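You operate a simulated robot arm through the tools that you are given. There is no shell and no other tool. Be economical: measure what you need, move in short steps, check, and stop when the job is done.

Carry out the task below with a simulated two-armed robot. There is one attempt and no reset: what you move stays moved.

JOB
Hold the small grey tub on the top of the brown table steady with one hand, lift the green weight out of it with the other and set it down on the top of the brown table. Set down upright: green weight.

The check looks at the end state, three seconds after you hand in, the way a careful person would. Anything else that was tipped, shoved, dropped, spilled or broken makes it a failure.

ROBOT AND FRAMES
Two 7-joint arms with two-finger parallel grippers on one trunk, on a base that drives. Base frame: it is fixed to the floor where the robot stands at the start and does not move with it; the origin is under the middle of the robot, x ahead of it, y to its left, z up; the surface under the hand at the start is at about z = 0.762. Lengths are in m, angles in degrees, forces in N, time in s.
The left shoulder is at the start at [0.05, 0.209, 1.171], the right one opposite. With the tool pointing down near the work surface each hand reaches from about 0.1 to 0.9 m from the robot's upright axis, wherever it stands, measured 20 degrees to its own side. Places, roughly: top of the brown table [0.8, 0.2, 0.8]. Payload 4.4 kg a hand.
The tool frame of a hand sits at the grasp point between the pads (the TCP): z along the fingers, y along the line on which they close. The tips reach 0.023 m beyond it. The gripper opens to 0.094 m. The fingers are 0.038 m wide and 0.01 m thick; the gripper's body (0.054 by 0.096 m) begins 0.039 m behind the TCP.
Orientation is told as [roll, pitch, yaw] about the base's x, y, z axes, in that order, counted from this pose: with the fingers straight down and closing along the base's y, the tool's x points along the base's -x, its y along +y and its z along -z.

CONTROLS
- The arms move only by the tool play_rows. It takes "left_rows", "right_rows" or both (then of equal length, played together; a hand with none holds still); each is text: rows parted by semicolons, each of 6 numbers parted by spaces: the shift along the base's x, y, z in m, then the turn, a rotation vector about the base's x, y, z in degrees. In form: x y z rx ry rz; .... A call has 1 to 10 rows; each row shifts and turns the commanded pose from where the row before left it. "left_grip" and "right_grip" are, for a hand that has rows, the closure, from 0 (fully open) to 1 (shut), set as the call begins (left out, the last holds). Each row takes 0.2 s and may step no farther than 0.05 m and 8.6 degrees from the row before; otherwise, or with a gripper value out of range, the whole call is refused. Where a pose cannot be reached the arm comes as near as it can. A force on the tool above 40 N (or 10 N above the force at the start of the call, whichever is more), or a blocked arm, ends the call early, and 0.2 s more pass. The fingers move at their own pace (about 0.108 m/s each) and stop on an object; they squeeze with about 26 N. The grip force told is the motor's: it shows also when the fingers shut on nothing. Time passes only in rows, and 0.2 s behind the last, so rows that do not move let the fingers close. It gives the time, the measured TCP pose, the force on the tool (base axes), the opening and the grip force at its end, in the units of the frame above (readings bear some noise), with the torque about the TCP (base axes, N m) and any sound that the robot's microphone picked up.
- Cameras (640 x 400 px; columns grow to the right, rows downward): "scene" is now at [0.1449, -0.0377, 1.3389]; the picture's right is [-0.43, -0.90, 0.00], its down [-0.53, 0.25, -0.81] and it looks along [0.73, -0.35, -0.59] (base axes); focal length 280 px, centre (320, 200). "left" rides on the left gripper at [0.086, -0.016, -0.074] in its tool frame; the picture's right is [0.18, 0.98, 0.00], its down [-0.58, 0.11, -0.81] and it looks along [-0.79, 0.15, 0.59] (tool axes); focal length 243 px, centre (320, 200). "right" rides on the right gripper at [0.086, 0.016, -0.074] in its tool frame; the picture's right is [-0.18, 0.98, 0.00], its down [-0.58, -0.11, -0.81] and it looks along [-0.79, -0.15, 0.59] (tool axes); focal length 243 px, centre (320, 200). There is no depth. A picture from a camera that has moved, and an enlarged one, comes with that camera's place and axes in the base frame and with its lens.
- grab_frame(camera): a new picture of that camera. The clock stands still meanwhile.
- move_column(by): slides the trunk up (or, below 0, down) by that many m; the arms and the scene camera ride with it, the base frame stays. It gives what a move gives, with no picture.
- roll_base(legs): drives the robot by 1 to 6 legs, each [ahead, left, turn to the left] in m, m and degrees, along the robot's own axes; the way and the turn of a leg run together, so that a leg with both is an arc; at most 1.5 m and 180 degrees a leg. The arms and the cameras ride along, it lands a little off, and it stops where it bumps. It gives what a move gives.
- head_to(pan, tilt): turns the head with the scene camera to pan (to the left, within 80 degrees either way) and tilt (down, from -29 to 69), counted from straight ahead of the robot. It gives what a move gives.
- zoom(camera, box): a new picture of the part [left, top, right, bottom] of that camera's present view, enlarged. The clock stands still meanwhile.
- job_done(): hands the job in; it is judged then, once.

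Work in short steps. Places have to be worked out from the pictures, the camera data and where the tool is seen: move nearer, look again, correct. Check each grasp and each placing, and mend what went wrong. You have 120 turns and 88 pictures in all, those below and enlarged ones among them. Open the grippers and draw the arms clear of the work before you hand the job in, unless the task says otherwise; then end with one line.

The tools are called after "Call:" by a JSON object that holds its "name" and its "arguments". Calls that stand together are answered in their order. play_rows: Moves the arms, as the interface text tells. Its arguments: {"type":"object","properties":{"left_rows":{"type":"string"},"left_grip":{"type":"number"},"right_rows":{"type":"string"},"right_grip":{"type":"number"}},"required":[]} The other tools are called the same way: move_column (by) slides the trunk up or down; roll_base (legs) drives the base; head_to (pan, tilt) turns the head that bears the scene camera; grab_frame (camera) takes a picture; zoom (camera, box) takes an enlarged picture of a part of a camera's view; job_done () hands the job in.

At the start:

```text
clock: 0.0
left_eef_pos: [0.5076, 0.0627, 1.041]
left_orientation: [0.1, -0.1, 0.0]
left_contact_force: [-0.2, 0.9, -1.1]
left_wrist_torque: [0.02, -0.01, 0.01]
left_finger_gap: 0.0942
left_gripper_force: 0.0
right_eef_pos: [0.5184, -0.4657, 1.1368]
right_orientation: [0.0, -0.1, 0.0]
right_contact_force: [-0.2, 0.0, 0.0]
right_wrist_torque: [0.0, -0.02, 0.01]
right_finger_gap: 0.094
right_gripper_force: 0.0
trunk travel left (down, up): [-0.25, 0.313]
robot x, y, heading: [-0.0052, 0.0016, -0.0]
head pan, tilt: [-25.5, 35.9]
```

scene: 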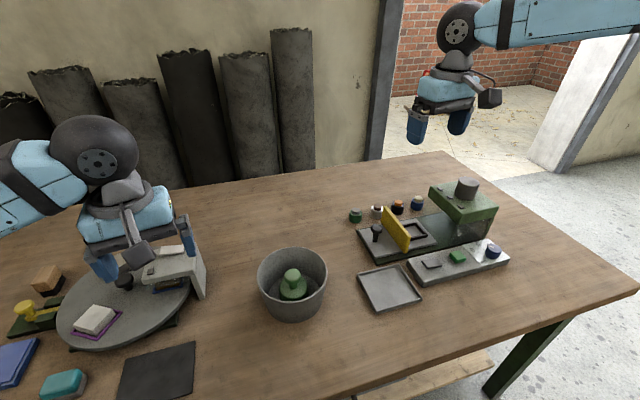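
right: 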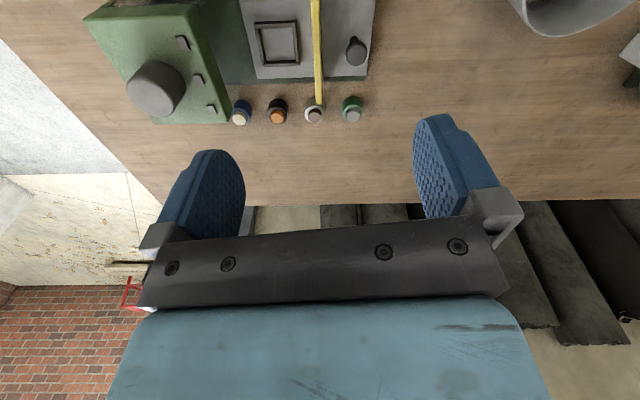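
left: 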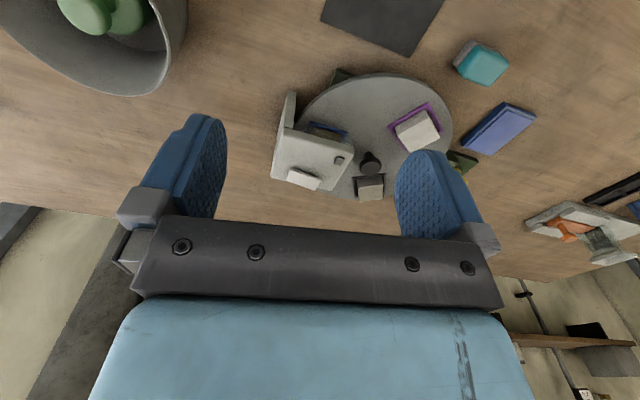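

The tub with the green weight appears near [0.54, -0.16] in the scene picture. I enlarge it to measure the rim, the floor and the weight.

Call:
{"name": "zoom", "arguments": {"camera": "scene", "box": [212, 220, 372, 340]}}

```text
3.33 times, centred on (292, 280) of scene
camera zoom: at [0.1449, -0.0377, 1.3389], right [-0.43, -0.9, 0.0], down [-0.53, 0.25, -0.81], along [0.73, -0.35, -0.59], focal length 934 px, centre (413, -67)
```

zoom: 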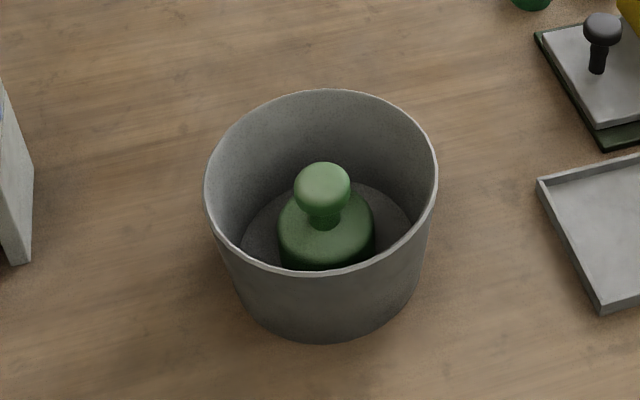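

The tub rim is roughly 0.147 m across at z≈0.86 and centred near [0.535, -0.155]. The weight's knob is about 0.036 m wide, centred near z≈0.84. The right hand will lift with its fingers closing along x (yaw 90), and the left hand will pinch the left rim. I turn the right hand first and bring it nearer.

Call:
{"name": "play_rows", "arguments": {"right_rows": "0 0.025 -0.005 0 0 8.5; 0 0.025 -0.005 0 0 8.5; 0 0.025 -0.005 0 0 8.5; 0 0.025 -0.005 0 0 8.5; 0 0.025 -0.005 0 0 8.5; 0 0.025 -0.005 0 0 8.5; 0 0.025 -0.005 0 0 8.5; 0 0.025 -0.005 0 0 8.5; 0 0.025 -0.005 0 0 8.5; 0 0.025 -0.005 0 0 8.5", "right_grip": 0}}

Call:
{"name": "grab_frame", "arguments": {"camera": "right"}}

Call:
{"name": "grab_frame", "arguments": {"camera": "scene"}}

```text
clock: 2.2
left_eef_pos: [0.5079, 0.0631, 1.0398]
left_orientation: [0.0, 0.0, 0.0]
left_contact_force: [-1.0, 0.3, -0.7]
left_wrist_torque: [-0.01, -0.03, 0.02]
left_finger_gap: 0.0942
left_gripper_force: 0.0
right_eef_pos: [0.5183, -0.2145, 1.0857]
right_orientation: [-0.1, 0.1, 85.3]
right_contact_force: [-0.6, -0.5, -0.7]
right_wrist_torque: [-0.02, 0.0, -0.02]
right_finger_gap: 0.0941
right_gripper_force: 0.0
trunk travel left (down, up): [-0.25, 0.313]
robot x, y, heading: [-0.0007, 0.0014, -0.1]
head pan, tilt: [-25.5, 35.9]
```

```text
83 pictures are left
camera right: at [0.4936, -0.3002, 1.1612], right [-0.96, 0.27, 0.0], down [0.16, 0.57, 0.81], along [0.21, 0.78, -0.59], focal length 243 px, centre (320, 200)
```

right: 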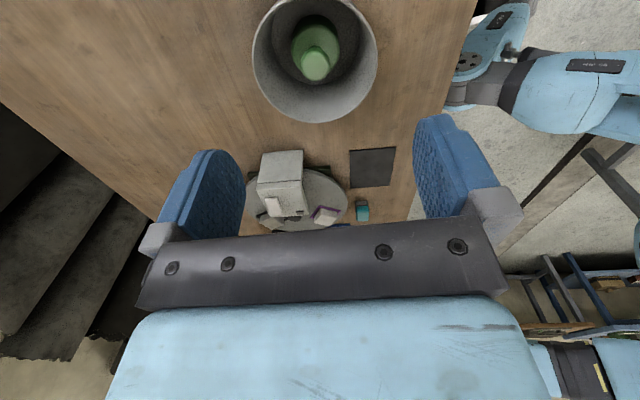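

```text
82 pictures are left
camera scene: at [0.1453, -0.0369, 1.3389], right [-0.43, -0.9, 0.0], down [-0.53, 0.25, -0.81], along [0.73, -0.35, -0.59], focal length 280 px, centre (320, 200)
```

scene: 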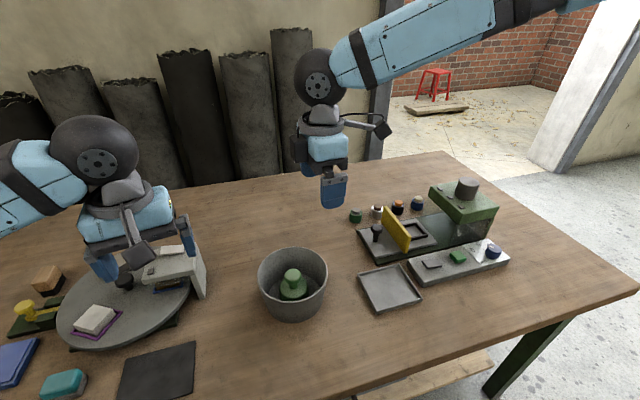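

Triangulating the knob from both cameras gives about [0.537, -0.158, 0.84], which agrees with the first estimate. I enlarge the right camera's view to check the rim.

Call:
{"name": "zoom", "arguments": {"camera": "right", "box": [235, 0, 395, 130]}}

```text
3.08 times, centred on (315, 65) of right
camera zoom: at [0.4936, -0.3002, 1.1612], right [-0.96, 0.27, 0.0], down [0.16, 0.57, 0.81], along [0.21, 0.78, -0.59], focal length 746 px, centre (335, 615)
```

zoom: 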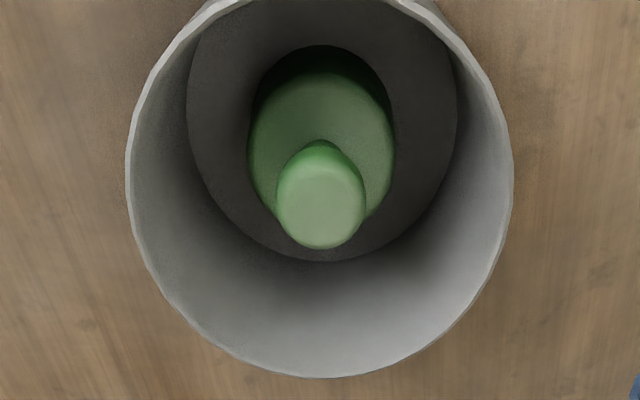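

The rim's left edge is near [0.54, -0.09, 0.862]. I bring the left hand to a pre-grasp 0.1 m back along its approach, tilted 30° outward and partly closed so the inner finger stays clear of the knob.

Call:
{"name": "play_rows", "arguments": {"left_rows": "0.006 -0.0206 -0.018 -6 0 0; 0.006 -0.0206 -0.018 -6 0 0; 0.006 -0.0206 -0.018 -6 0 0; 0.006 -0.0206 -0.018 -6 0 0; 0.005 -0.0206 -0.018 -6 0 0; 0 0 0 0 0 0", "left_grip": 0.45}}

Call:
{"name": "grab_frame", "arguments": {"camera": "left"}}

Call:
{"name": "grab_frame", "arguments": {"camera": "scene"}}

Call:
{"name": "grab_frame", "arguments": {"camera": "right"}}

```text
clock: 3.6
left_eef_pos: [0.5361, -0.039, 0.9511]
left_orientation: [-30.1, -0.1, 0.0]
left_contact_force: [-0.9, 0.0, -0.1]
left_wrist_torque: [-0.06, -0.01, 0.02]
left_finger_gap: 0.0515
left_gripper_force: 0.0
right_eef_pos: [0.5171, -0.2154, 1.0873]
right_orientation: [0.0, 0.0, 85.0]
right_contact_force: [0.3, -0.3, -0.3]
right_wrist_torque: [-0.04, 0.0, -0.01]
right_finger_gap: 0.0939
right_gripper_force: 0.1
trunk travel left (down, up): [-0.25, 0.313]
robot x, y, heading: [-0.0008, -0.0016, -0.0]
head pan, tilt: [-25.5, 35.9]
```

```text
80 pictures are left
camera left: at [0.4502, -0.0161, 1.0247], right [-0.18, 0.85, -0.49], down [0.58, 0.5, 0.64], along [0.79, -0.17, -0.59], focal length 243 px, centre (320, 200)
```

left: 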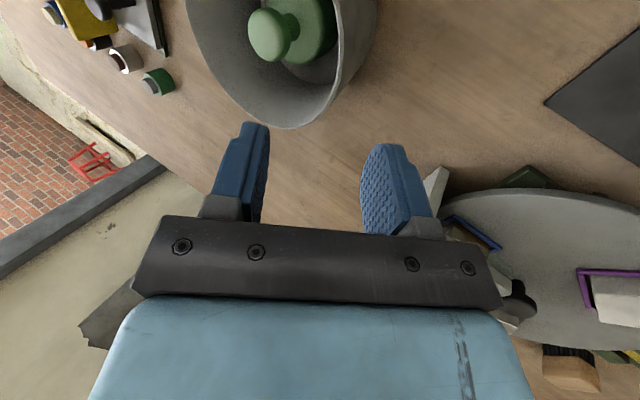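

```text
79 pictures are left
camera scene: at [0.1447, -0.0376, 1.339], right [-0.43, -0.9, 0.0], down [-0.53, 0.25, -0.81], along [0.73, -0.35, -0.59], focal length 280 px, centre (320, 200)
```

scene: 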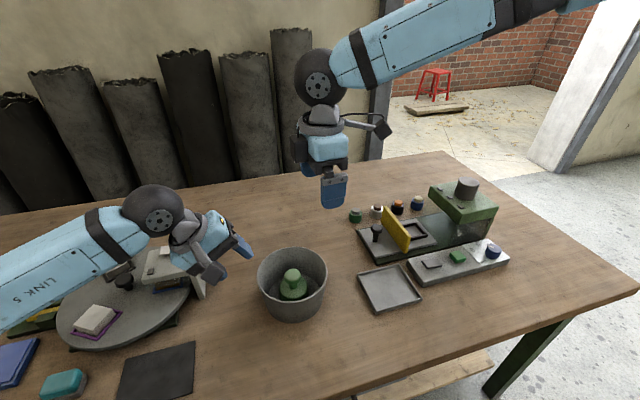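

```text
78 pictures are left
camera right: at [0.4928, -0.3011, 1.1612], right [-0.96, 0.27, 0.0], down [0.16, 0.57, 0.81], along [0.22, 0.78, -0.59], focal length 243 px, centre (320, 200)
```

right: 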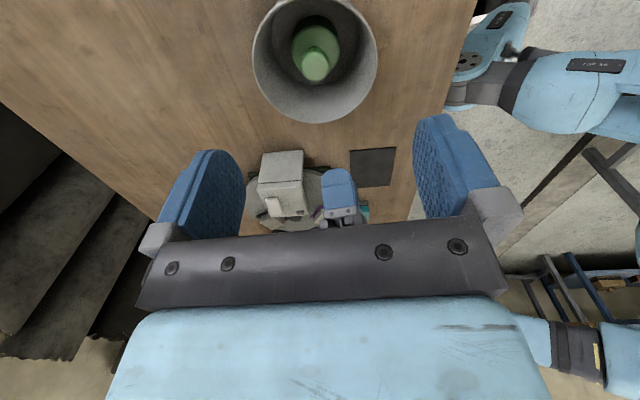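

The tilt is reached and the way in is clear. I enlarge the left camera's view to compare the rim with the predicted landing pixel, about (320, 76).

Call:
{"name": "zoom", "arguments": {"camera": "left", "box": [170, 0, 410, 150]}}

```text
2.67 times, centred on (290, 75) of left
camera zoom: at [0.4502, -0.0161, 1.0247], right [-0.18, 0.85, -0.49], down [0.58, 0.5, 0.64], along [0.79, -0.17, -0.59], focal length 647 px, centre (400, 533)
```

zoom: 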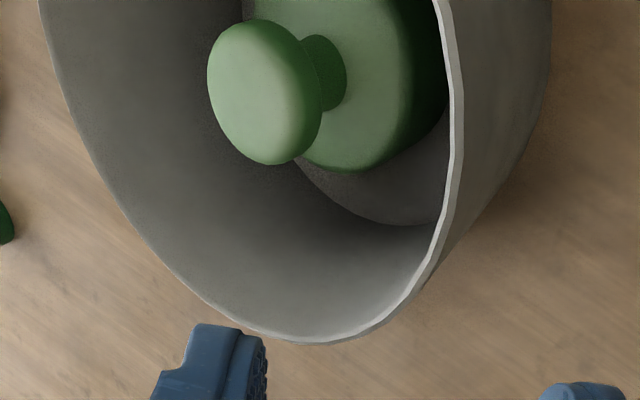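

Combining the views puts the rim's left edge at [0.537, -0.083, 0.851]. I approach two thirds of the way along the tool axis and check again.

Call:
{"name": "play_rows", "arguments": {"left_rows": "0 -0.0075 -0.0165 0 0 0; 0 -0.0075 -0.0165 0 0 0; 0 -0.007 -0.016 0 0 0; 0 -0.007 -0.016 0 0 0"}}

Call:
{"name": "grab_frame", "arguments": {"camera": "left"}}

Call:
{"name": "zoom", "arguments": {"camera": "scene", "box": [202, 200, 362, 320]}}

```text
clock: 4.6
left_eef_pos: [0.536, -0.0681, 0.8844]
left_orientation: [-30.1, 0.0, 0.0]
left_contact_force: [-0.2, 0.3, -0.5]
left_wrist_torque: [0.02, 0.01, -0.04]
left_finger_gap: 0.0518
left_gripper_force: 0.0
right_eef_pos: [0.5183, -0.2172, 1.086]
right_orientation: [0.1, 0.0, 85.1]
right_contact_force: [-0.4, -0.1, 0.6]
right_wrist_torque: [-0.01, 0.0, -0.01]
right_finger_gap: 0.0939
right_gripper_force: 0.0
trunk travel left (down, up): [-0.25, 0.313]
robot x, y, heading: [0.004, 0.0036, -0.1]
head pan, tilt: [-25.5, 35.9]
```

```text
76 pictures are left
camera left: at [0.451, -0.046, 0.9593], right [-0.18, 0.85, -0.49], down [0.58, 0.5, 0.64], along [0.79, -0.17, -0.59], focal length 243 px, centre (320, 200)
```

left: 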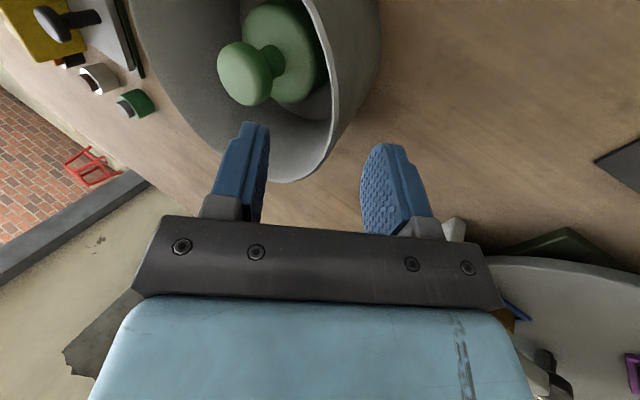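

```text
3.33 times, centred on (282, 260) of scene
camera zoom: at [0.1451, -0.0379, 1.3389], right [-0.43, -0.9, 0.0], down [-0.53, 0.25, -0.81], along [0.73, -0.35, -0.59], focal length 934 px, centre (447, 0)
```

zoom: 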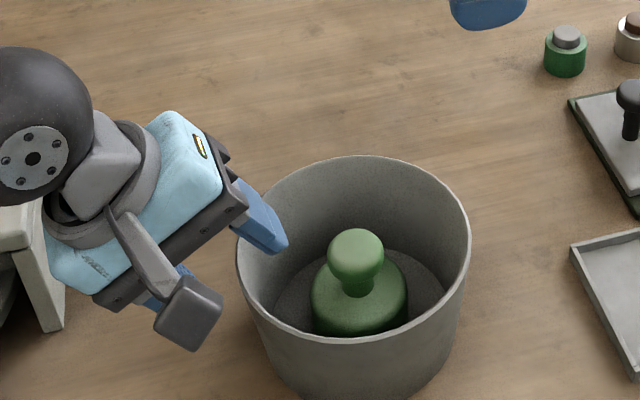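

The fingers straddle the rim correctly. The wall itself leans about 8°, so I reduce the hand tilt to 20° for flatter pads. Then I go down until the tips overlap the rim by about 17 mm.

Call:
{"name": "play_rows", "arguments": {"left_rows": "0 0 0 5 0 0; 0 0 0 5 0 0; 0 -0.005 -0.01 0 0 0; 0 -0.005 -0.01 0 0 0; 0 -0.004 -0.008 0 0 0; 0 0 0 0 0 0"}}

Call:
{"name": "grab_frame", "arguments": {"camera": "left"}}

Call:
{"name": "zoom", "arguments": {"camera": "right", "box": [215, 0, 415, 160]}}

Call:
{"name": "zoom", "arguments": {"camera": "scene", "box": [202, 200, 362, 320]}}

```text
clock: 6.0
left_eef_pos: [0.5358, -0.0827, 0.8573]
left_orientation: [-20.0, -0.1, 0.0]
left_contact_force: [0.0, -0.2, -0.2]
left_wrist_torque: [0.01, 0.02, 0.0]
left_finger_gap: 0.0518
left_gripper_force: 0.0
right_eef_pos: [0.5173, -0.2164, 1.0865]
right_orientation: [0.0, 0.0, 84.9]
right_contact_force: [0.0, 1.0, 0.2]
right_wrist_torque: [0.0, -0.01, 0.0]
right_finger_gap: 0.0941
right_gripper_force: 0.0
trunk travel left (down, up): [-0.25, 0.313]
robot x, y, heading: [-0.0009, -0.0024, 0.3]
head pan, tilt: [-25.5, 35.9]
```

```text
74 pictures are left
camera left: at [0.4505, -0.0723, 0.9339], right [-0.18, 0.92, -0.34], down [0.58, 0.38, 0.72], along [0.79, -0.06, -0.61], focal length 243 px, centre (320, 200)
```

left: 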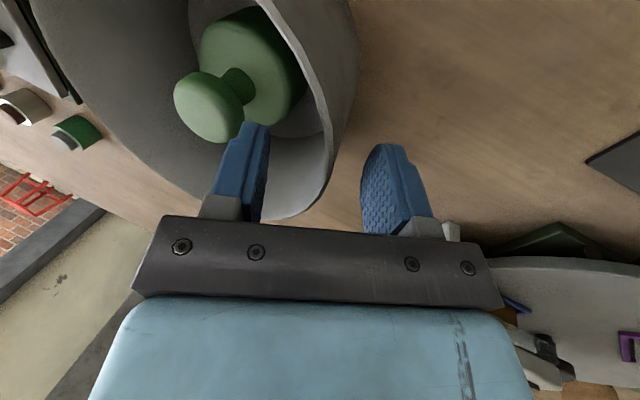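

```text
2.50 times, centred on (315, 80) of right
camera zoom: at [0.493, -0.3011, 1.1611], right [-0.96, 0.27, 0.0], down [0.16, 0.57, 0.81], along [0.22, 0.78, -0.59], focal length 606 px, centre (332, 500)
```

zoom: 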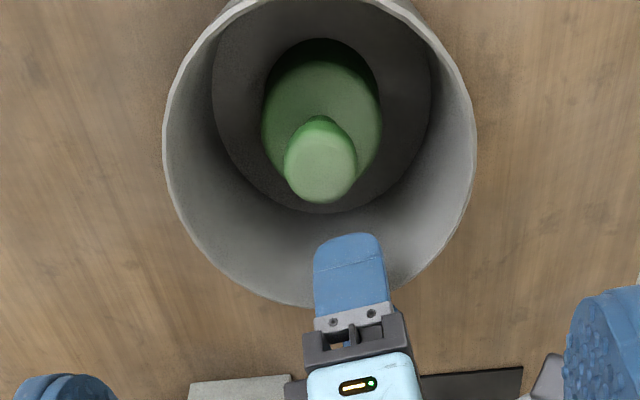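

```text
3.33 times, centred on (282, 260) of scene
camera zoom: at [0.1449, -0.0377, 1.3389], right [-0.43, -0.9, 0.0], down [-0.53, 0.25, -0.81], along [0.73, -0.35, -0.59], focal length 934 px, centre (447, 0)
```

zoom: 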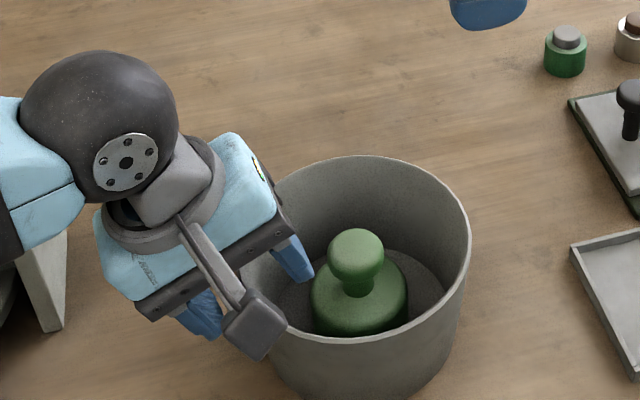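

The rim sits about 3 mm to the outer side of the finger midline. I correct by +3 mm in y, go 4 mm lower and close the left gripper on the wall.

Call:
{"name": "play_rows", "arguments": {"left_rows": "0 0.003 -0.004 0 0 0; 0 0 0 0 0 0"}}

Call:
{"name": "play_rows", "arguments": {"left_rows": "0 0 0 0 0 0; 0 0 0 0 0 0; 0 0 0 0 0 0; 0 0 0 0 0 0", "left_grip": 1}}

Call:
{"name": "grab_frame", "arguments": {"camera": "left"}}

Call:
{"name": "zoom", "arguments": {"camera": "scene", "box": [202, 200, 362, 320]}}

```text
clock: 6.6
left_eef_pos: [0.537, -0.0798, 0.8547]
left_orientation: [-19.9, 0.0, 0.0]
left_contact_force: [-0.7, 1.2, -0.8]
left_wrist_torque: [0.0, -0.01, 0.03]
left_finger_gap: 0.0516
left_gripper_force: 0.0
right_eef_pos: [0.5167, -0.2169, 1.0867]
right_orientation: [0.1, 0.0, 85.0]
right_contact_force: [-0.2, 0.0, -0.3]
right_wrist_torque: [0.02, 0.01, 0.02]
right_finger_gap: 0.0941
right_gripper_force: 0.0
trunk travel left (down, up): [-0.25, 0.313]
robot x, y, heading: [-0.0007, -0.0013, 0.2]
head pan, tilt: [-25.5, 35.9]
```

```text
clock: 7.6
left_eef_pos: [0.5372, -0.0794, 0.8555]
left_orientation: [-20.0, 0.1, 0.0]
left_contact_force: [4.2, -1.8, 6.7]
left_wrist_torque: [0.4, 0.18, 0.15]
left_finger_gap: 0.0149
left_gripper_force: 26.3
right_eef_pos: [0.5164, -0.2166, 1.0867]
right_orientation: [0.0, 0.0, 84.9]
right_contact_force: [0.0, 0.5, 0.4]
right_wrist_torque: [0.0, 0.01, 0.05]
right_finger_gap: 0.094
right_gripper_force: 0.1
trunk travel left (down, up): [-0.25, 0.313]
robot x, y, heading: [0.0051, 0.0033, -0.0]
head pan, tilt: [-25.5, 35.9]
```

```text
71 pictures are left
camera left: at [0.4511, -0.0693, 0.9305], right [-0.18, 0.92, -0.34], down [0.58, 0.38, 0.72], along [0.79, -0.06, -0.61], focal length 243 px, centre (320, 200)
```

left: 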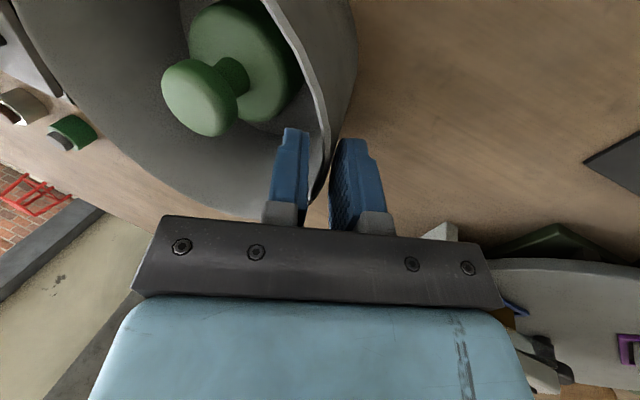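

```text
3.33 times, centred on (282, 260) of scene
camera zoom: at [0.1449, -0.0379, 1.339], right [-0.43, -0.9, 0.0], down [-0.53, 0.25, -0.81], along [0.73, -0.35, -0.59], focal length 934 px, centre (447, 0)
```

zoom: 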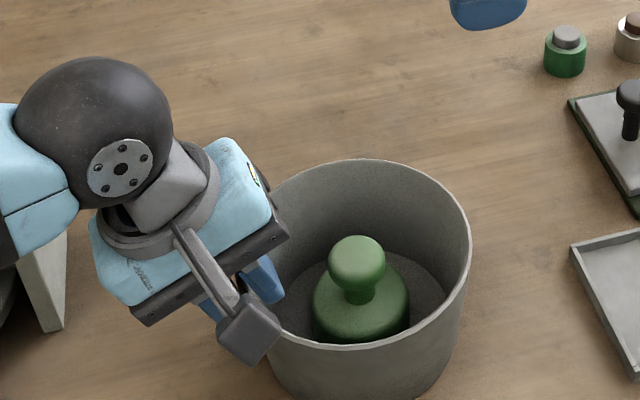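

The left hand holds the wall at 26 N, and the tub moved only 2–3 mm. Now I bring the right hand over the knob near [0.533, -0.158] at a TCP height of 0.93, partly closed.

Call:
{"name": "play_rows", "arguments": {"right_rows": "0.004 0.0147 -0.03 0 0 1.25; 0.004 0.0147 -0.035 0 0 1.25; 0.004 0.0147 -0.04 0 0 1.25; 0.0046 0.0147 -0.05 0 0 1.25; 0 0 0 0 0 0", "right_grip": 0.32}}

Call:
{"name": "grab_frame", "arguments": {"camera": "right"}}

Call:
{"name": "zoom", "arguments": {"camera": "scene", "box": [202, 180, 362, 300]}}

Call:
{"name": "grab_frame", "arguments": {"camera": "left"}}

```text
refused: row 4 steps farther than a row can; nothing moved
```

```text
69 pictures are left
camera right: at [0.4929, -0.3013, 1.1611], right [-0.96, 0.27, 0.0], down [0.16, 0.57, 0.81], along [0.22, 0.78, -0.59], focal length 243 px, centre (320, 200)
```

right: 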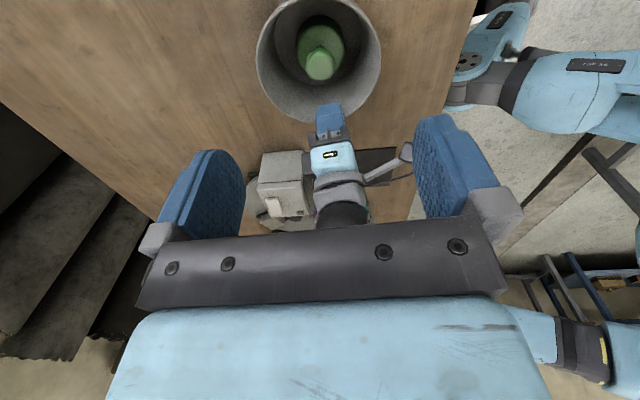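

```text
3.33 times, centred on (282, 240) of scene
camera zoom: at [0.1449, -0.0379, 1.339], right [-0.43, -0.9, 0.0], down [-0.53, 0.25, -0.81], along [0.73, -0.35, -0.59], focal length 934 px, centre (447, 67)
```

zoom: 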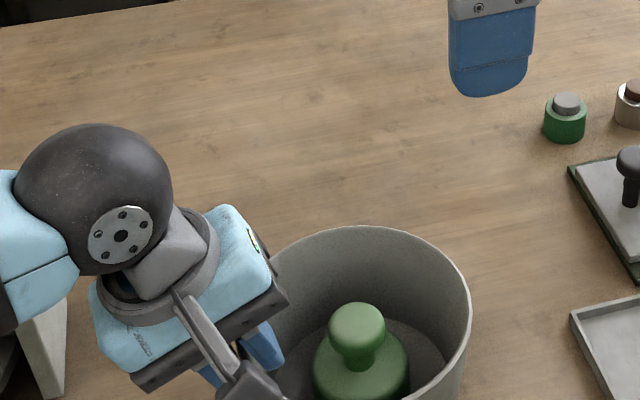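

```text
67 pictures are left
camera left: at [0.4511, -0.0693, 0.9305], right [-0.18, 0.92, -0.34], down [0.58, 0.38, 0.72], along [0.79, -0.06, -0.61], focal length 243 px, centre (320, 200)
```

left: 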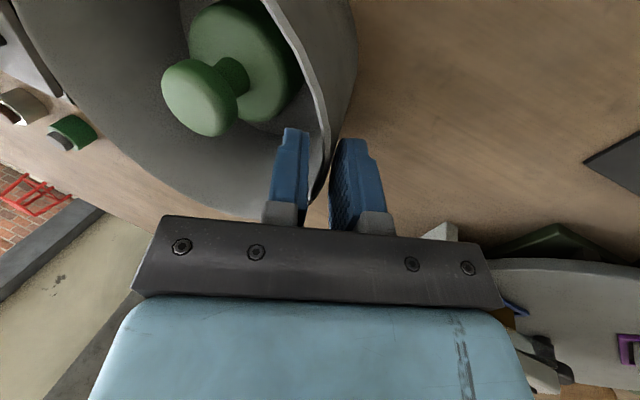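

That call was refused because one step was too long, so I spread the same move over five rows. The right view puts the knob at [0.533, -0.158].

Call:
{"name": "play_rows", "arguments": {"right_rows": "0.0034 0.0118 -0.03 0 0 1; 0.0034 0.0118 -0.03 0 0 1; 0.0034 0.0118 -0.03 0 0 1; 0.0034 0.0118 -0.033 0 0 1; 0.0034 0.0118 -0.034 0 0 1; 0 0 0 0 0 0", "right_grip": 0.32}}

Call:
{"name": "grab_frame", "arguments": {"camera": "right"}}

Call:
{"name": "zoom", "arguments": {"camera": "scene", "box": [202, 180, 362, 300]}}

Call:
{"name": "grab_frame", "arguments": {"camera": "left"}}

```text
clock: 9.0
left_eef_pos: [0.5372, -0.0804, 0.8545]
left_orientation: [-20.0, -0.1, 0.0]
left_contact_force: [3.3, -1.3, 8.2]
left_wrist_torque: [0.4, 0.23, 0.12]
left_finger_gap: 0.0149
left_gripper_force: 25.8
right_eef_pos: [0.5243, -0.1822, 0.9444]
right_orientation: [0.1, -0.1, 90.1]
right_contact_force: [-0.4, 0.6, 0.3]
right_wrist_torque: [0.0, 0.02, 0.01]
right_finger_gap: 0.064
right_gripper_force: 0.0
right hand out of reach, approached as far as the arm can: row 4, 5
trunk travel left (down, up): [-0.25, 0.313]
robot x, y, heading: [-0.0022, -0.001, 0.2]
head pan, tilt: [-25.5, 35.9]
```

```text
66 pictures are left
camera right: at [0.5062, -0.269, 1.019], right [-0.98, 0.18, 0.0], down [0.11, 0.58, 0.81], along [0.15, 0.79, -0.59], focal length 243 px, centre (320, 200)
```

right: 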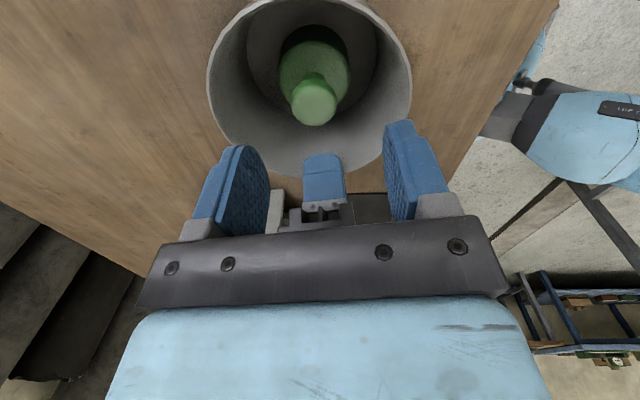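

```text
3.33 times, centred on (282, 240) of scene
camera zoom: at [0.1446, -0.0378, 1.339], right [-0.43, -0.9, 0.0], down [-0.53, 0.25, -0.81], along [0.73, -0.35, -0.59], focal length 934 px, centre (447, 67)
```

zoom: 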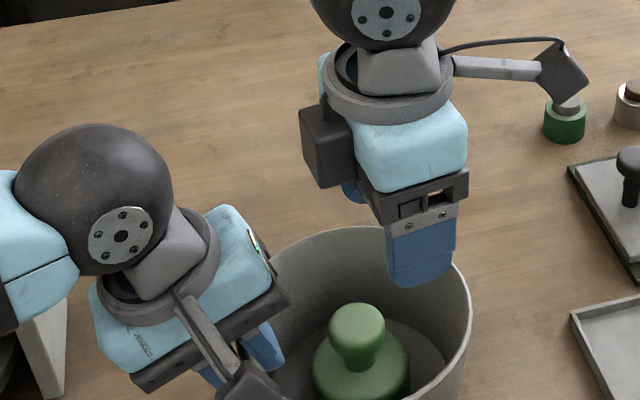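

```text
64 pictures are left
camera left: at [0.4508, -0.0693, 0.9305], right [-0.18, 0.92, -0.34], down [0.58, 0.38, 0.72], along [0.79, -0.06, -0.61], focal length 243 px, centre (320, 200)
```

left: 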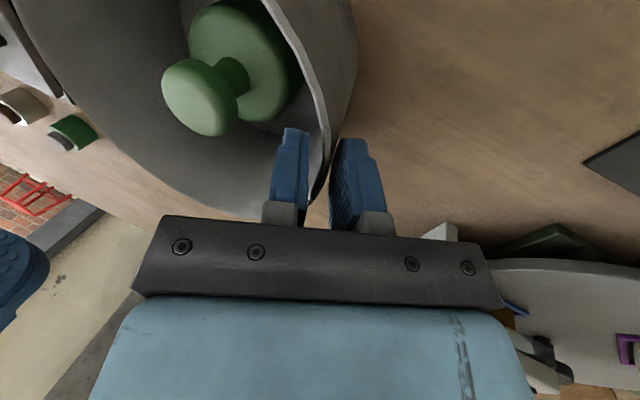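

At yaw 90 the right hand runs out of reach, and the picture shows a dark box on its side that would hit the left hand. I switch to yaw 0 with a 15° lean away from the left hand, backing up and turning first.

Call:
{"name": "play_rows", "arguments": {"right_rows": "0 -0.015 0.03 0 0 -4; 0 -0.015 0.03 0 0 -8.5; 0 -0.01 0.015 0 0 -8.5; 0 0 0 0 0 -8.5; 0 0 0 0 0 -8.5; 0 0 0 0 0 -8.5; 0 0 0 0 0 -8.5; 0 0 0 0 0 -8.5; 0 0 0 0 0 -8.5; 0 0 0 0 0 -8.5"}}

```text
clock: 11.2
left_eef_pos: [0.537, -0.0799, 0.8542]
left_orientation: [-19.9, -0.1, 0.0]
left_contact_force: [4.1, -2.3, 9.1]
left_wrist_torque: [0.4, 0.14, 0.12]
left_finger_gap: 0.0147
left_gripper_force: 26.6
right_eef_pos: [0.5232, -0.2224, 1.0199]
right_orientation: [0.0, 0.0, 9.4]
right_contact_force: [-0.9, -0.3, -0.8]
right_wrist_torque: [0.0, 0.0, -0.03]
right_finger_gap: 0.0639
right_gripper_force: 0.0
trunk travel left (down, up): [-0.25, 0.313]
robot x, y, heading: [-0.0008, 0.0014, -0.1]
head pan, tilt: [-25.5, 35.9]
```

I finish the turn, add the 15° lean and move to a pre-grasp 0.1 m back along the tool axis, with the fingers pre-closed to 0.05.

Call:
{"name": "play_rows", "arguments": {"right_rows": "0.002 0.006 -0.01 0 0 -4.7; 0.002 0.006 -0.01 0 0 -4.7; 0.002 0.007 -0.02 5 0 0; 0.002 0.01 -0.024 5 0 0; 0.002 0.009 -0.024 5 0 0; 0 0 0 0 0 0", "right_grip": 0.47}}

Call:
{"name": "grab_frame", "arguments": {"camera": "right"}}

Call:
{"name": "grab_frame", "arguments": {"camera": "scene"}}

Call:
{"name": "grab_frame", "arguments": {"camera": "left"}}

```text
clock: 12.6
left_eef_pos: [0.5371, -0.0804, 0.8535]
left_orientation: [-19.9, 0.0, 0.0]
left_contact_force: [2.8, -1.2, 8.9]
left_wrist_torque: [0.4, 0.15, 0.09]
left_finger_gap: 0.0149
left_gripper_force: 26.0
right_eef_pos: [0.535, -0.1854, 0.9312]
right_orientation: [15.2, -0.1, 0.0]
right_contact_force: [-0.1, -0.5, 0.3]
right_wrist_torque: [0.0, -0.04, 0.01]
right_finger_gap: 0.0499
right_gripper_force: 0.1
trunk travel left (down, up): [-0.25, 0.313]
robot x, y, heading: [0.0038, 0.0009, -0.1]
head pan, tilt: [-25.5, 35.9]
```

```text
63 pictures are left
camera right: at [0.4469, -0.1888, 1.007], right [0.18, 0.95, 0.26], down [0.58, -0.31, 0.75], along [0.79, 0.01, -0.61], focal length 243 px, centre (320, 200)
```

right: 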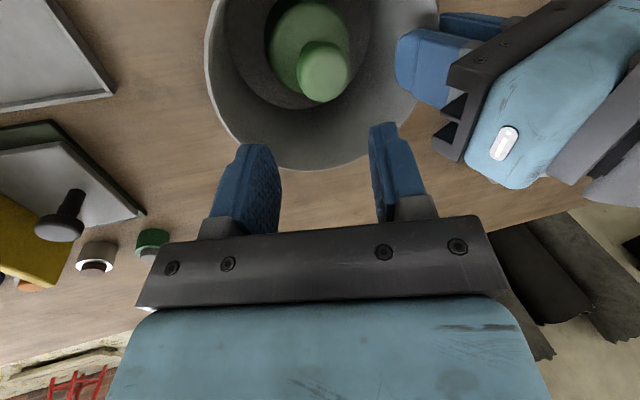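

```text
62 pictures are left
camera scene: at [0.1444, -0.0379, 1.339], right [-0.43, -0.9, 0.0], down [-0.53, 0.25, -0.81], along [0.73, -0.35, -0.59], focal length 280 px, centre (320, 200)
```

scene: 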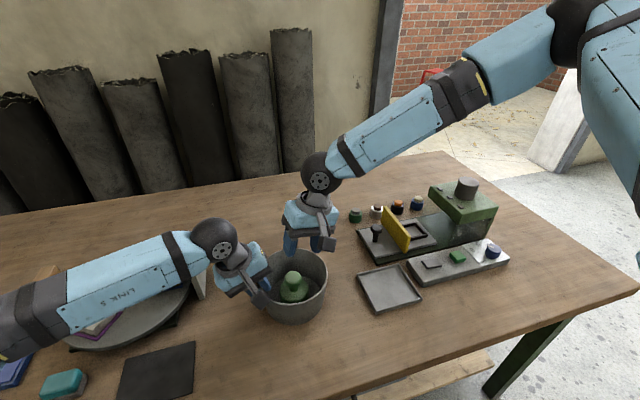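

```text
61 pictures are left
camera left: at [0.4506, -0.0693, 0.9304], right [-0.18, 0.92, -0.34], down [0.58, 0.38, 0.72], along [0.79, -0.06, -0.61], focal length 243 px, centre (320, 200)
```

left: 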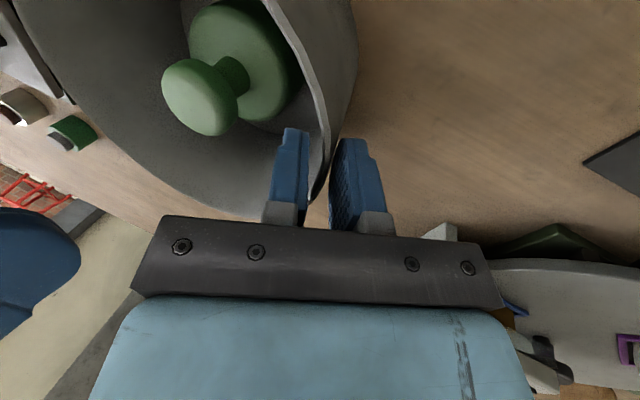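

The knob lines up with the approach axis (knob ≈[0.530, -0.157, 0.838]). I descend 0.06 m and check the clearance to the left hand.

Call:
{"name": "play_rows", "arguments": {"right_rows": "-0.001 0.004 -0.0145 0 0 0; -0.001 0.004 -0.0145 0 0 0; -0.001 0.004 -0.0145 0 0 0; 0 0.004 -0.0145 0 0 0"}}

Call:
{"name": "grab_frame", "arguments": {"camera": "right"}}

Call:
{"name": "zoom", "arguments": {"camera": "scene", "box": [202, 190, 362, 310]}}

Call:
{"name": "grab_frame", "arguments": {"camera": "left"}}

```text
clock: 13.6
left_eef_pos: [0.5365, -0.0796, 0.8542]
left_orientation: [-20.0, -0.1, -0.1]
left_contact_force: [1.0, -1.4, 6.8]
left_wrist_torque: [0.39, 0.18, 0.1]
left_finger_gap: 0.015
left_gripper_force: 25.8
right_eef_pos: [0.5221, -0.1865, 0.8886]
right_orientation: [15.0, -0.1, 0.1]
right_contact_force: [-0.6, 0.9, -0.2]
right_wrist_torque: [-0.01, -0.02, -0.02]
right_finger_gap: 0.0495
right_gripper_force: 0.0
right hand out of reach, approached as far as the arm can: row 3, 4
trunk travel left (down, up): [-0.25, 0.313]
robot x, y, heading: [0.0009, -0.0003, -0.1]
head pan, tilt: [-25.5, 35.9]
```

```text
60 pictures are left
camera right: at [0.435, -0.1906, 0.9647], right [0.18, 0.95, 0.26], down [0.58, -0.31, 0.75], along [0.79, 0.01, -0.61], focal length 243 px, centre (320, 200)
```

right: 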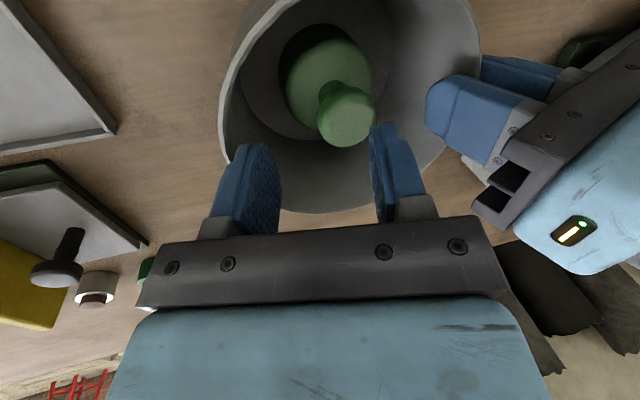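

```text
3.33 times, centred on (282, 250) of scene
camera zoom: at [0.1444, -0.038, 1.339], right [-0.43, -0.9, 0.0], down [-0.53, 0.25, -0.81], along [0.73, -0.35, -0.59], focal length 934 px, centre (447, 33)
```

zoom: 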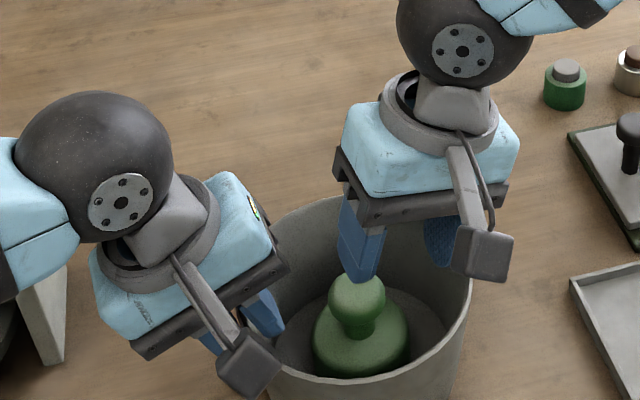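

```text
58 pictures are left
camera left: at [0.4505, -0.0693, 0.9305], right [-0.18, 0.92, -0.34], down [0.58, 0.38, 0.72], along [0.79, -0.06, -0.61], focal length 243 px, centre (320, 200)
```

left: 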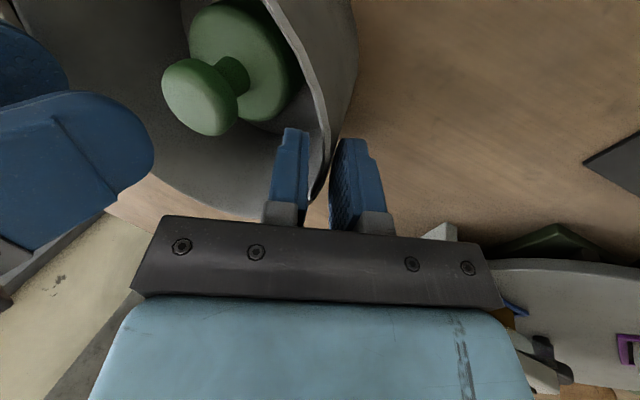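

The right arm's elbow-up posture limits how far down it reaches, so lowering the trunk would help. First I back the right hand up and test whether it reaches over the knob at a higher z.

Call:
{"name": "play_rows", "arguments": {"right_rows": "0 -0.004 0.015 0 0 0; 0 -0.004 0.015 0 0 0; 0 -0.004 0.015 0 0 0; 0 0 0.015 0 0 0; 0 0 0.015 0 0 0; 0 0.01 0 0 0 0; 0 0.01 0 0 0 0; 0 0.008 0 0 0 0; 0 0 0 0 0 0"}}

```text
clock: 15.6
left_eef_pos: [0.5358, -0.0801, 0.8536]
left_orientation: [-20.0, 0.0, 0.0]
left_contact_force: [0.8, -2.5, 6.8]
left_wrist_torque: [0.44, 0.1, 0.06]
left_finger_gap: 0.0149
left_gripper_force: 25.9
right_eef_pos: [0.5223, -0.1693, 0.9639]
right_orientation: [15.0, -0.1, 0.2]
right_contact_force: [0.0, 0.0, -0.6]
right_wrist_torque: [-0.01, -0.01, -0.02]
right_finger_gap: 0.05
right_gripper_force: 0.1
trunk travel left (down, up): [-0.25, 0.313]
robot x, y, heading: [-0.0014, -0.002, -0.0]
head pan, tilt: [-25.5, 35.9]
```

That pose was reached. I test the exact offset above the knob and slightly lower.

Call:
{"name": "play_rows", "arguments": {"right_rows": "0.004 0.005 0 0 0 0; 0.004 0.006 0 0 0 0; 0 0 -0.01 0 0 0; 0 0 -0.01 0 0 0; 0 0 -0.01 0 0 0; 0 0 0 0 0 0"}}

```text
clock: 17.0
left_eef_pos: [0.537, -0.0816, 0.8546]
left_orientation: [-20.1, 0.0, 0.0]
left_contact_force: [0.0, -2.7, 6.4]
left_wrist_torque: [0.43, 0.06, 0.01]
left_finger_gap: 0.0148
left_gripper_force: 25.6
right_eef_pos: [0.5304, -0.1562, 0.9336]
right_orientation: [15.0, -0.1, 0.1]
right_contact_force: [-0.4, -0.8, 0.1]
right_wrist_torque: [0.02, -0.01, -0.02]
right_finger_gap: 0.0498
right_gripper_force: 0.0
trunk travel left (down, up): [-0.25, 0.313]
robot x, y, heading: [0.0019, -0.0022, 0.1]
head pan, tilt: [-25.5, 35.9]
```

Lowering the trunk by 0.12 m will put the grasp well within the right arm's reach. I release the rim, back the left hand off along its approach and raise both hands before lowering the trunk.

Call:
{"name": "play_rows", "arguments": {"left_rows": "0 0 0 0 0 0; 0 0 0 0 0 0; 0 0 0 0 0 0", "left_grip": 0.45, "right_rows": "0 -0.01 0.03 0 0 0; 0 -0.01 0.04 0 0 0; 0 -0.01 0.04 0 0 0"}}

Call:
{"name": "play_rows", "arguments": {"left_rows": "0 0.005 0.01 0 0 0; 0 0.008 0.018 0 0 0; 0 0.012 0.03 0 0 0; 0 0.015 0.04 0 0 0; 0 0.015 0.04 0 0 0; 0 0.01 0.04 0 0 0; 0 0.01 0.04 0 0 0; 0 0 0 0 0 0"}}

Call:
{"name": "grab_frame", "arguments": {"camera": "scene"}}

```text
clock: 17.8
left_eef_pos: [0.5356, -0.0799, 0.8544]
left_orientation: [-20.0, -0.1, 0.1]
left_contact_force: [-0.4, -0.1, -0.4]
left_wrist_torque: [-0.03, 0.04, 0.0]
left_finger_gap: 0.0517
left_gripper_force: 0.1
right_eef_pos: [0.5305, -0.1859, 1.0428]
right_orientation: [15.0, -0.1, 0.2]
right_contact_force: [-0.5, -0.9, 0.4]
right_wrist_torque: [-0.01, -0.04, 0.0]
right_finger_gap: 0.0497
right_gripper_force: 0.1
trunk travel left (down, up): [-0.25, 0.313]
robot x, y, heading: [0.0007, 0.0027, 0.2]
head pan, tilt: [-25.5, 35.9]
```

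```text
clock: 19.6
left_eef_pos: [0.5373, -0.0045, 1.0729]
left_orientation: [-20.0, 0.0, 0.0]
left_contact_force: [-0.1, -0.1, 0.4]
left_wrist_torque: [0.02, 0.01, 0.0]
left_finger_gap: 0.0517
left_gripper_force: 0.0
right_eef_pos: [0.5323, -0.1857, 1.0434]
right_orientation: [15.0, 0.1, 0.1]
right_contact_force: [0.8, -0.3, -0.2]
right_wrist_torque: [0.0, -0.01, 0.0]
right_finger_gap: 0.05
right_gripper_force: 0.0
trunk travel left (down, up): [-0.25, 0.313]
robot x, y, heading: [-0.0031, 0.0027, 0.0]
head pan, tilt: [-25.5, 35.9]
```

```text
57 pictures are left
camera scene: at [0.1453, -0.0377, 1.3388], right [-0.43, -0.9, 0.0], down [-0.53, 0.25, -0.81], along [0.73, -0.35, -0.59], focal length 280 px, centre (320, 200)
```

scene: 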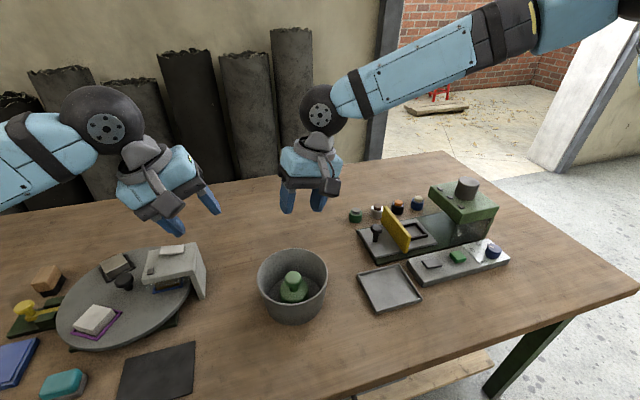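

The tub stands as before and both hands are clear of it. I lower the trunk by 0.12 m.

Call:
{"name": "move_column", "arguments": {"by": -0.12}}

Call:
{"name": "grab_frame", "arguments": {"camera": "scene"}}

Call:
{"name": "grab_frame", "arguments": {"camera": "left"}}

Call:
{"name": "grab_frame", "arguments": {"camera": "right"}}

```text
clock: 21.1
left_eef_pos: [0.5356, -0.0048, 0.9524]
left_orientation: [-20.0, 0.0, 0.0]
left_contact_force: [0.0, -0.6, 0.2]
left_wrist_torque: [0.0, -0.02, 0.03]
left_finger_gap: 0.0517
left_gripper_force: 0.1
right_eef_pos: [0.5323, -0.1854, 0.9222]
right_orientation: [15.1, -0.1, 0.2]
right_contact_force: [0.4, 0.0, 0.0]
right_wrist_torque: [-0.02, 0.02, 0.01]
right_finger_gap: 0.0496
right_gripper_force: 0.0
trunk travel left (down, up): [-0.13, 0.433]
robot x, y, heading: [-0.0003, 0.0004, 0.2]
head pan, tilt: [-25.5, 35.9]
```

```text
56 pictures are left
camera scene: at [0.1447, -0.0377, 1.219], right [-0.43, -0.9, 0.0], down [-0.53, 0.25, -0.81], along [0.73, -0.35, -0.59], focal length 280 px, centre (320, 200)
```

scene: 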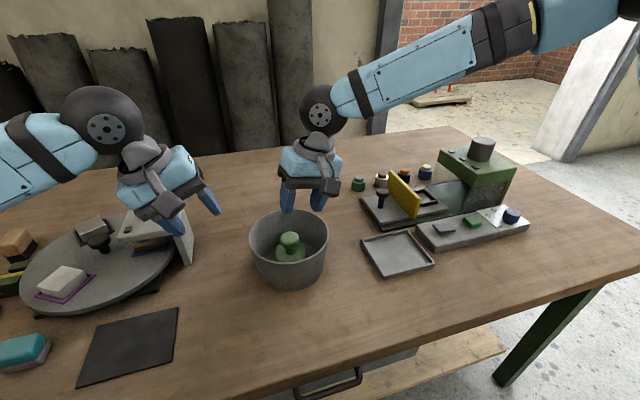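

```text
55 pictures are left
camera left: at [0.4504, 0.0059, 1.029], right [-0.18, 0.92, -0.34], down [0.58, 0.38, 0.72], along [0.79, -0.06, -0.61], focal length 243 px, centre (320, 200)
```

left: 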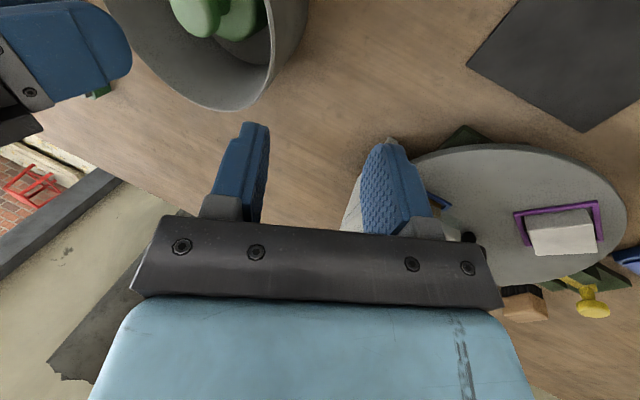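

```text
54 pictures are left
camera right: at [0.4438, -0.1898, 0.9986], right [0.18, 0.95, 0.25], down [0.58, -0.31, 0.75], along [0.79, 0.01, -0.61], focal length 243 px, centre (320, 200)
```

right: 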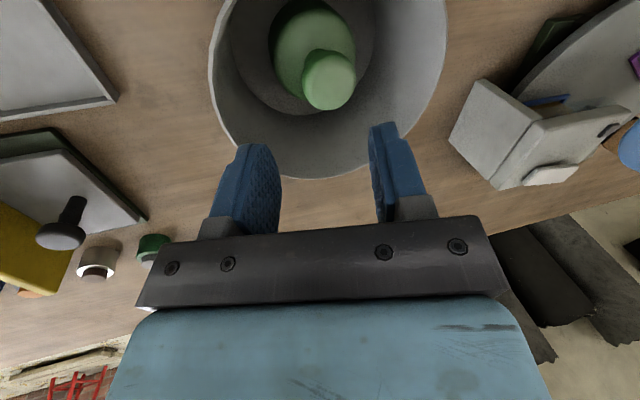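

I return the left hand to the proven rim pose [0.537, -0.080, 0.8545], still open, along the same approach.

Call:
{"name": "play_rows", "arguments": {"left_rows": "0 -0.025 -0.02 0 0 0; 0.001 -0.025 -0.02 0 0 0; 0 -0.012 -0.028 0 0 0; 0 -0.008 -0.018 0 0 0; 0 -0.005 -0.012 0 0 0; 0 0 0 0 0 0"}}

Call:
{"name": "grab_frame", "arguments": {"camera": "left"}}

```text
clock: 22.5
left_eef_pos: [0.5358, -0.0794, 0.8527]
left_orientation: [-20.1, 0.0, 0.0]
left_contact_force: [-0.1, 1.7, 0.0]
left_wrist_torque: [0.01, -0.01, 0.0]
left_finger_gap: 0.0516
left_gripper_force: 0.1
right_eef_pos: [0.5314, -0.1861, 0.9216]
right_orientation: [15.0, 0.0, 0.1]
right_contact_force: [-0.3, -0.4, 0.1]
right_wrist_torque: [0.01, 0.02, 0.0]
right_finger_gap: 0.0498
right_gripper_force: 0.1
trunk travel left (down, up): [-0.13, 0.433]
robot x, y, heading: [-0.0008, 0.0035, -0.1]
head pan, tilt: [-25.5, 35.9]
```

```text
53 pictures are left
camera left: at [0.4507, -0.0686, 0.9306], right [-0.18, 0.92, -0.34], down [0.58, 0.38, 0.72], along [0.79, -0.06, -0.61], focal length 243 px, centre (320, 200)
```

left: 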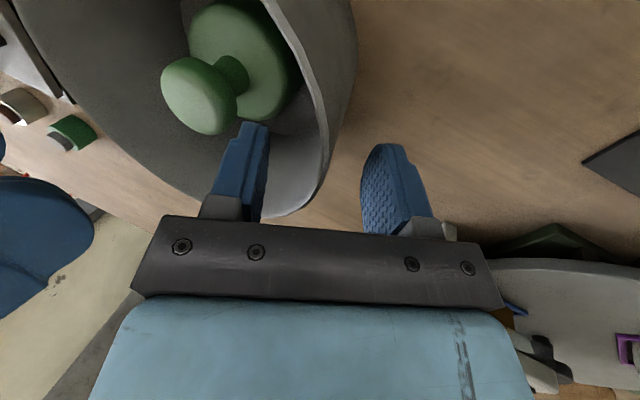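

The rim is between the pads exactly as before, so I close the left gripper.

Call:
{"name": "play_rows", "arguments": {"left_rows": "0 0 0 0 0 0; 0 0 0 0 0 0; 0 0 0 0 0 0; 0 0 0 0 0 0", "left_grip": 1}}

Call:
{"name": "grab_frame", "arguments": {"camera": "right"}}

Call:
{"name": "zoom", "arguments": {"camera": "scene", "box": [212, 180, 372, 300]}}

```text
clock: 23.5
left_eef_pos: [0.5368, -0.0796, 0.8544]
left_orientation: [-20.0, 0.1, -0.1]
left_contact_force: [0.3, -2.0, -0.1]
left_wrist_torque: [0.4, -0.05, -0.03]
left_finger_gap: 0.015
left_gripper_force: 25.7
right_eef_pos: [0.5305, -0.1858, 0.9227]
right_orientation: [15.0, 0.0, 0.1]
right_contact_force: [-0.8, 0.5, -0.5]
right_wrist_torque: [-0.01, 0.03, -0.01]
right_finger_gap: 0.0497
right_gripper_force: 0.1
trunk travel left (down, up): [-0.13, 0.433]
robot x, y, heading: [0.0017, -0.0003, 0.1]
head pan, tilt: [-25.5, 35.9]
```

```text
52 pictures are left
camera right: at [0.4439, -0.19, 0.9984], right [0.18, 0.95, 0.25], down [0.58, -0.31, 0.75], along [0.79, 0.01, -0.61], focal length 243 px, centre (320, 200)
```

right: 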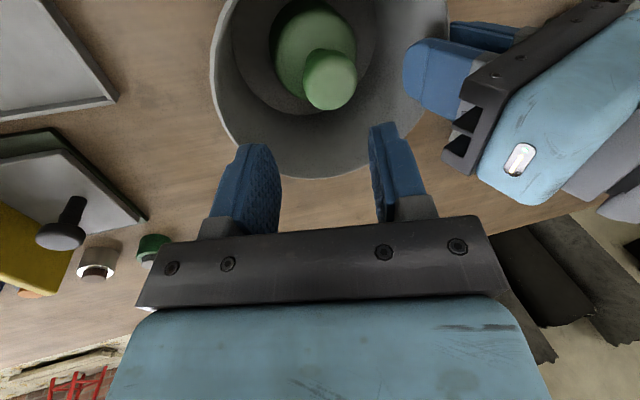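

```text
3.33 times, centred on (292, 240) of scene
camera zoom: at [0.1449, -0.038, 1.2189], right [-0.43, -0.9, 0.0], down [-0.53, 0.25, -0.81], along [0.73, -0.35, -0.59], focal length 934 px, centre (413, 67)
```

zoom: 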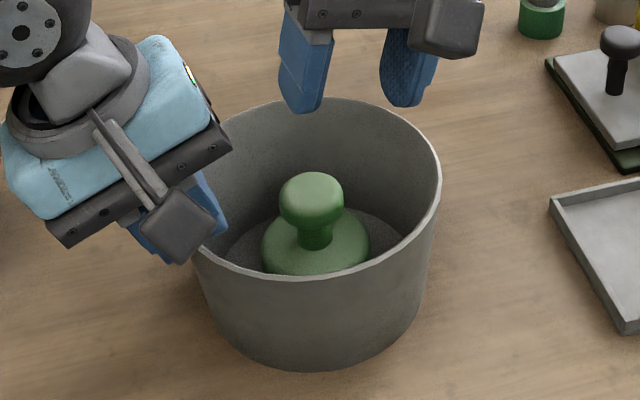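

The grip is secure at 26 N with nearly no net force, and both views put the knob at [0.530, -0.156, 0.837]. I descend most of the way along the tool axis.

Call:
{"name": "play_rows", "arguments": {"right_rows": "0 0.007 0 0 0 0; 0 0.004 -0.015 0 0 0; 0 0.004 -0.015 0 0 0; 0 0.004 -0.015 0 0 0; 0 0.004 -0.015 0 0 0; 0 0 0 0 0 0"}}

Call:
{"name": "grab_frame", "arguments": {"camera": "right"}}

Call:
{"name": "zoom", "arguments": {"camera": "scene", "box": [212, 180, 372, 300]}}

Call:
{"name": "grab_frame", "arguments": {"camera": "left"}}

```text
clock: 24.9
left_eef_pos: [0.5365, -0.0787, 0.8544]
left_orientation: [-20.0, -0.1, 0.1]
left_contact_force: [0.2, -1.5, 1.5]
left_wrist_torque: [0.44, 0.04, -0.01]
left_finger_gap: 0.015
left_gripper_force: 26.3
right_eef_pos: [0.5309, -0.1624, 0.8622]
right_orientation: [15.1, 0.0, 0.1]
right_contact_force: [0.5, 0.0, -0.1]
right_wrist_torque: [0.01, 0.0, -0.01]
right_finger_gap: 0.0496
right_gripper_force: 0.0
trunk travel left (down, up): [-0.13, 0.433]
robot x, y, heading: [0.001, -0.0012, -0.0]
head pan, tilt: [-25.5, 35.9]
```

```text
50 pictures are left
camera right: at [0.4436, -0.1664, 0.9387], right [0.18, 0.95, 0.25], down [0.58, -0.31, 0.75], along [0.79, 0.01, -0.61], focal length 243 px, centre (320, 200)
```

right: 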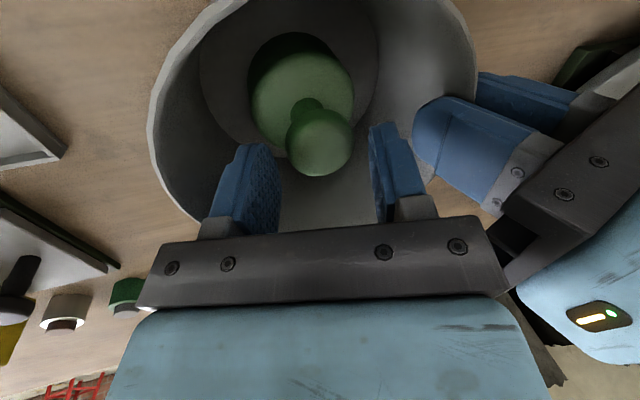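

```text
3.33 times, centred on (292, 240) of scene
camera zoom: at [0.1448, -0.0379, 1.2189], right [-0.43, -0.9, 0.0], down [-0.53, 0.25, -0.81], along [0.73, -0.35, -0.59], focal length 934 px, centre (413, 67)
```

zoom: 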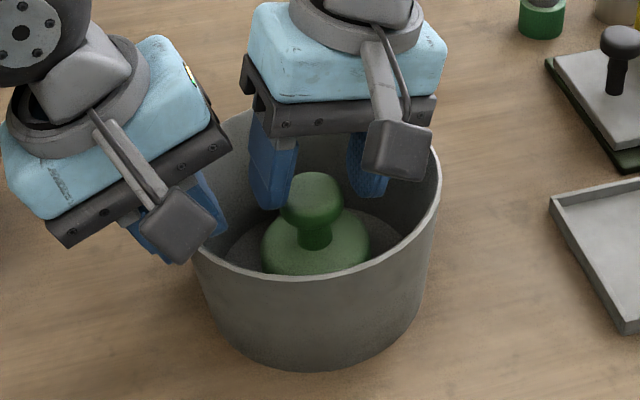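

```text
48 pictures are left
camera left: at [0.4506, -0.0685, 0.9309], right [-0.18, 0.92, -0.34], down [0.58, 0.38, 0.72], along [0.79, -0.06, -0.61], focal length 243 px, centre (320, 200)
```

left: 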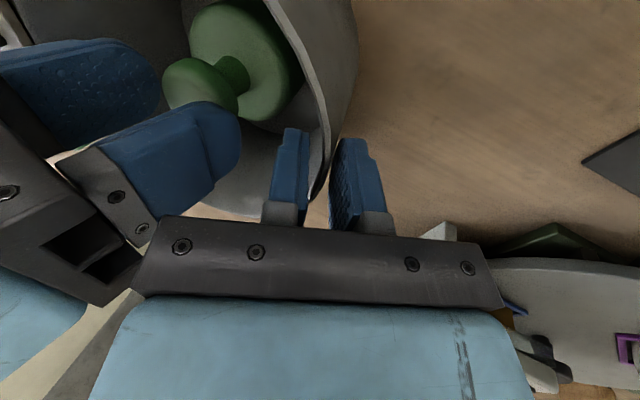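

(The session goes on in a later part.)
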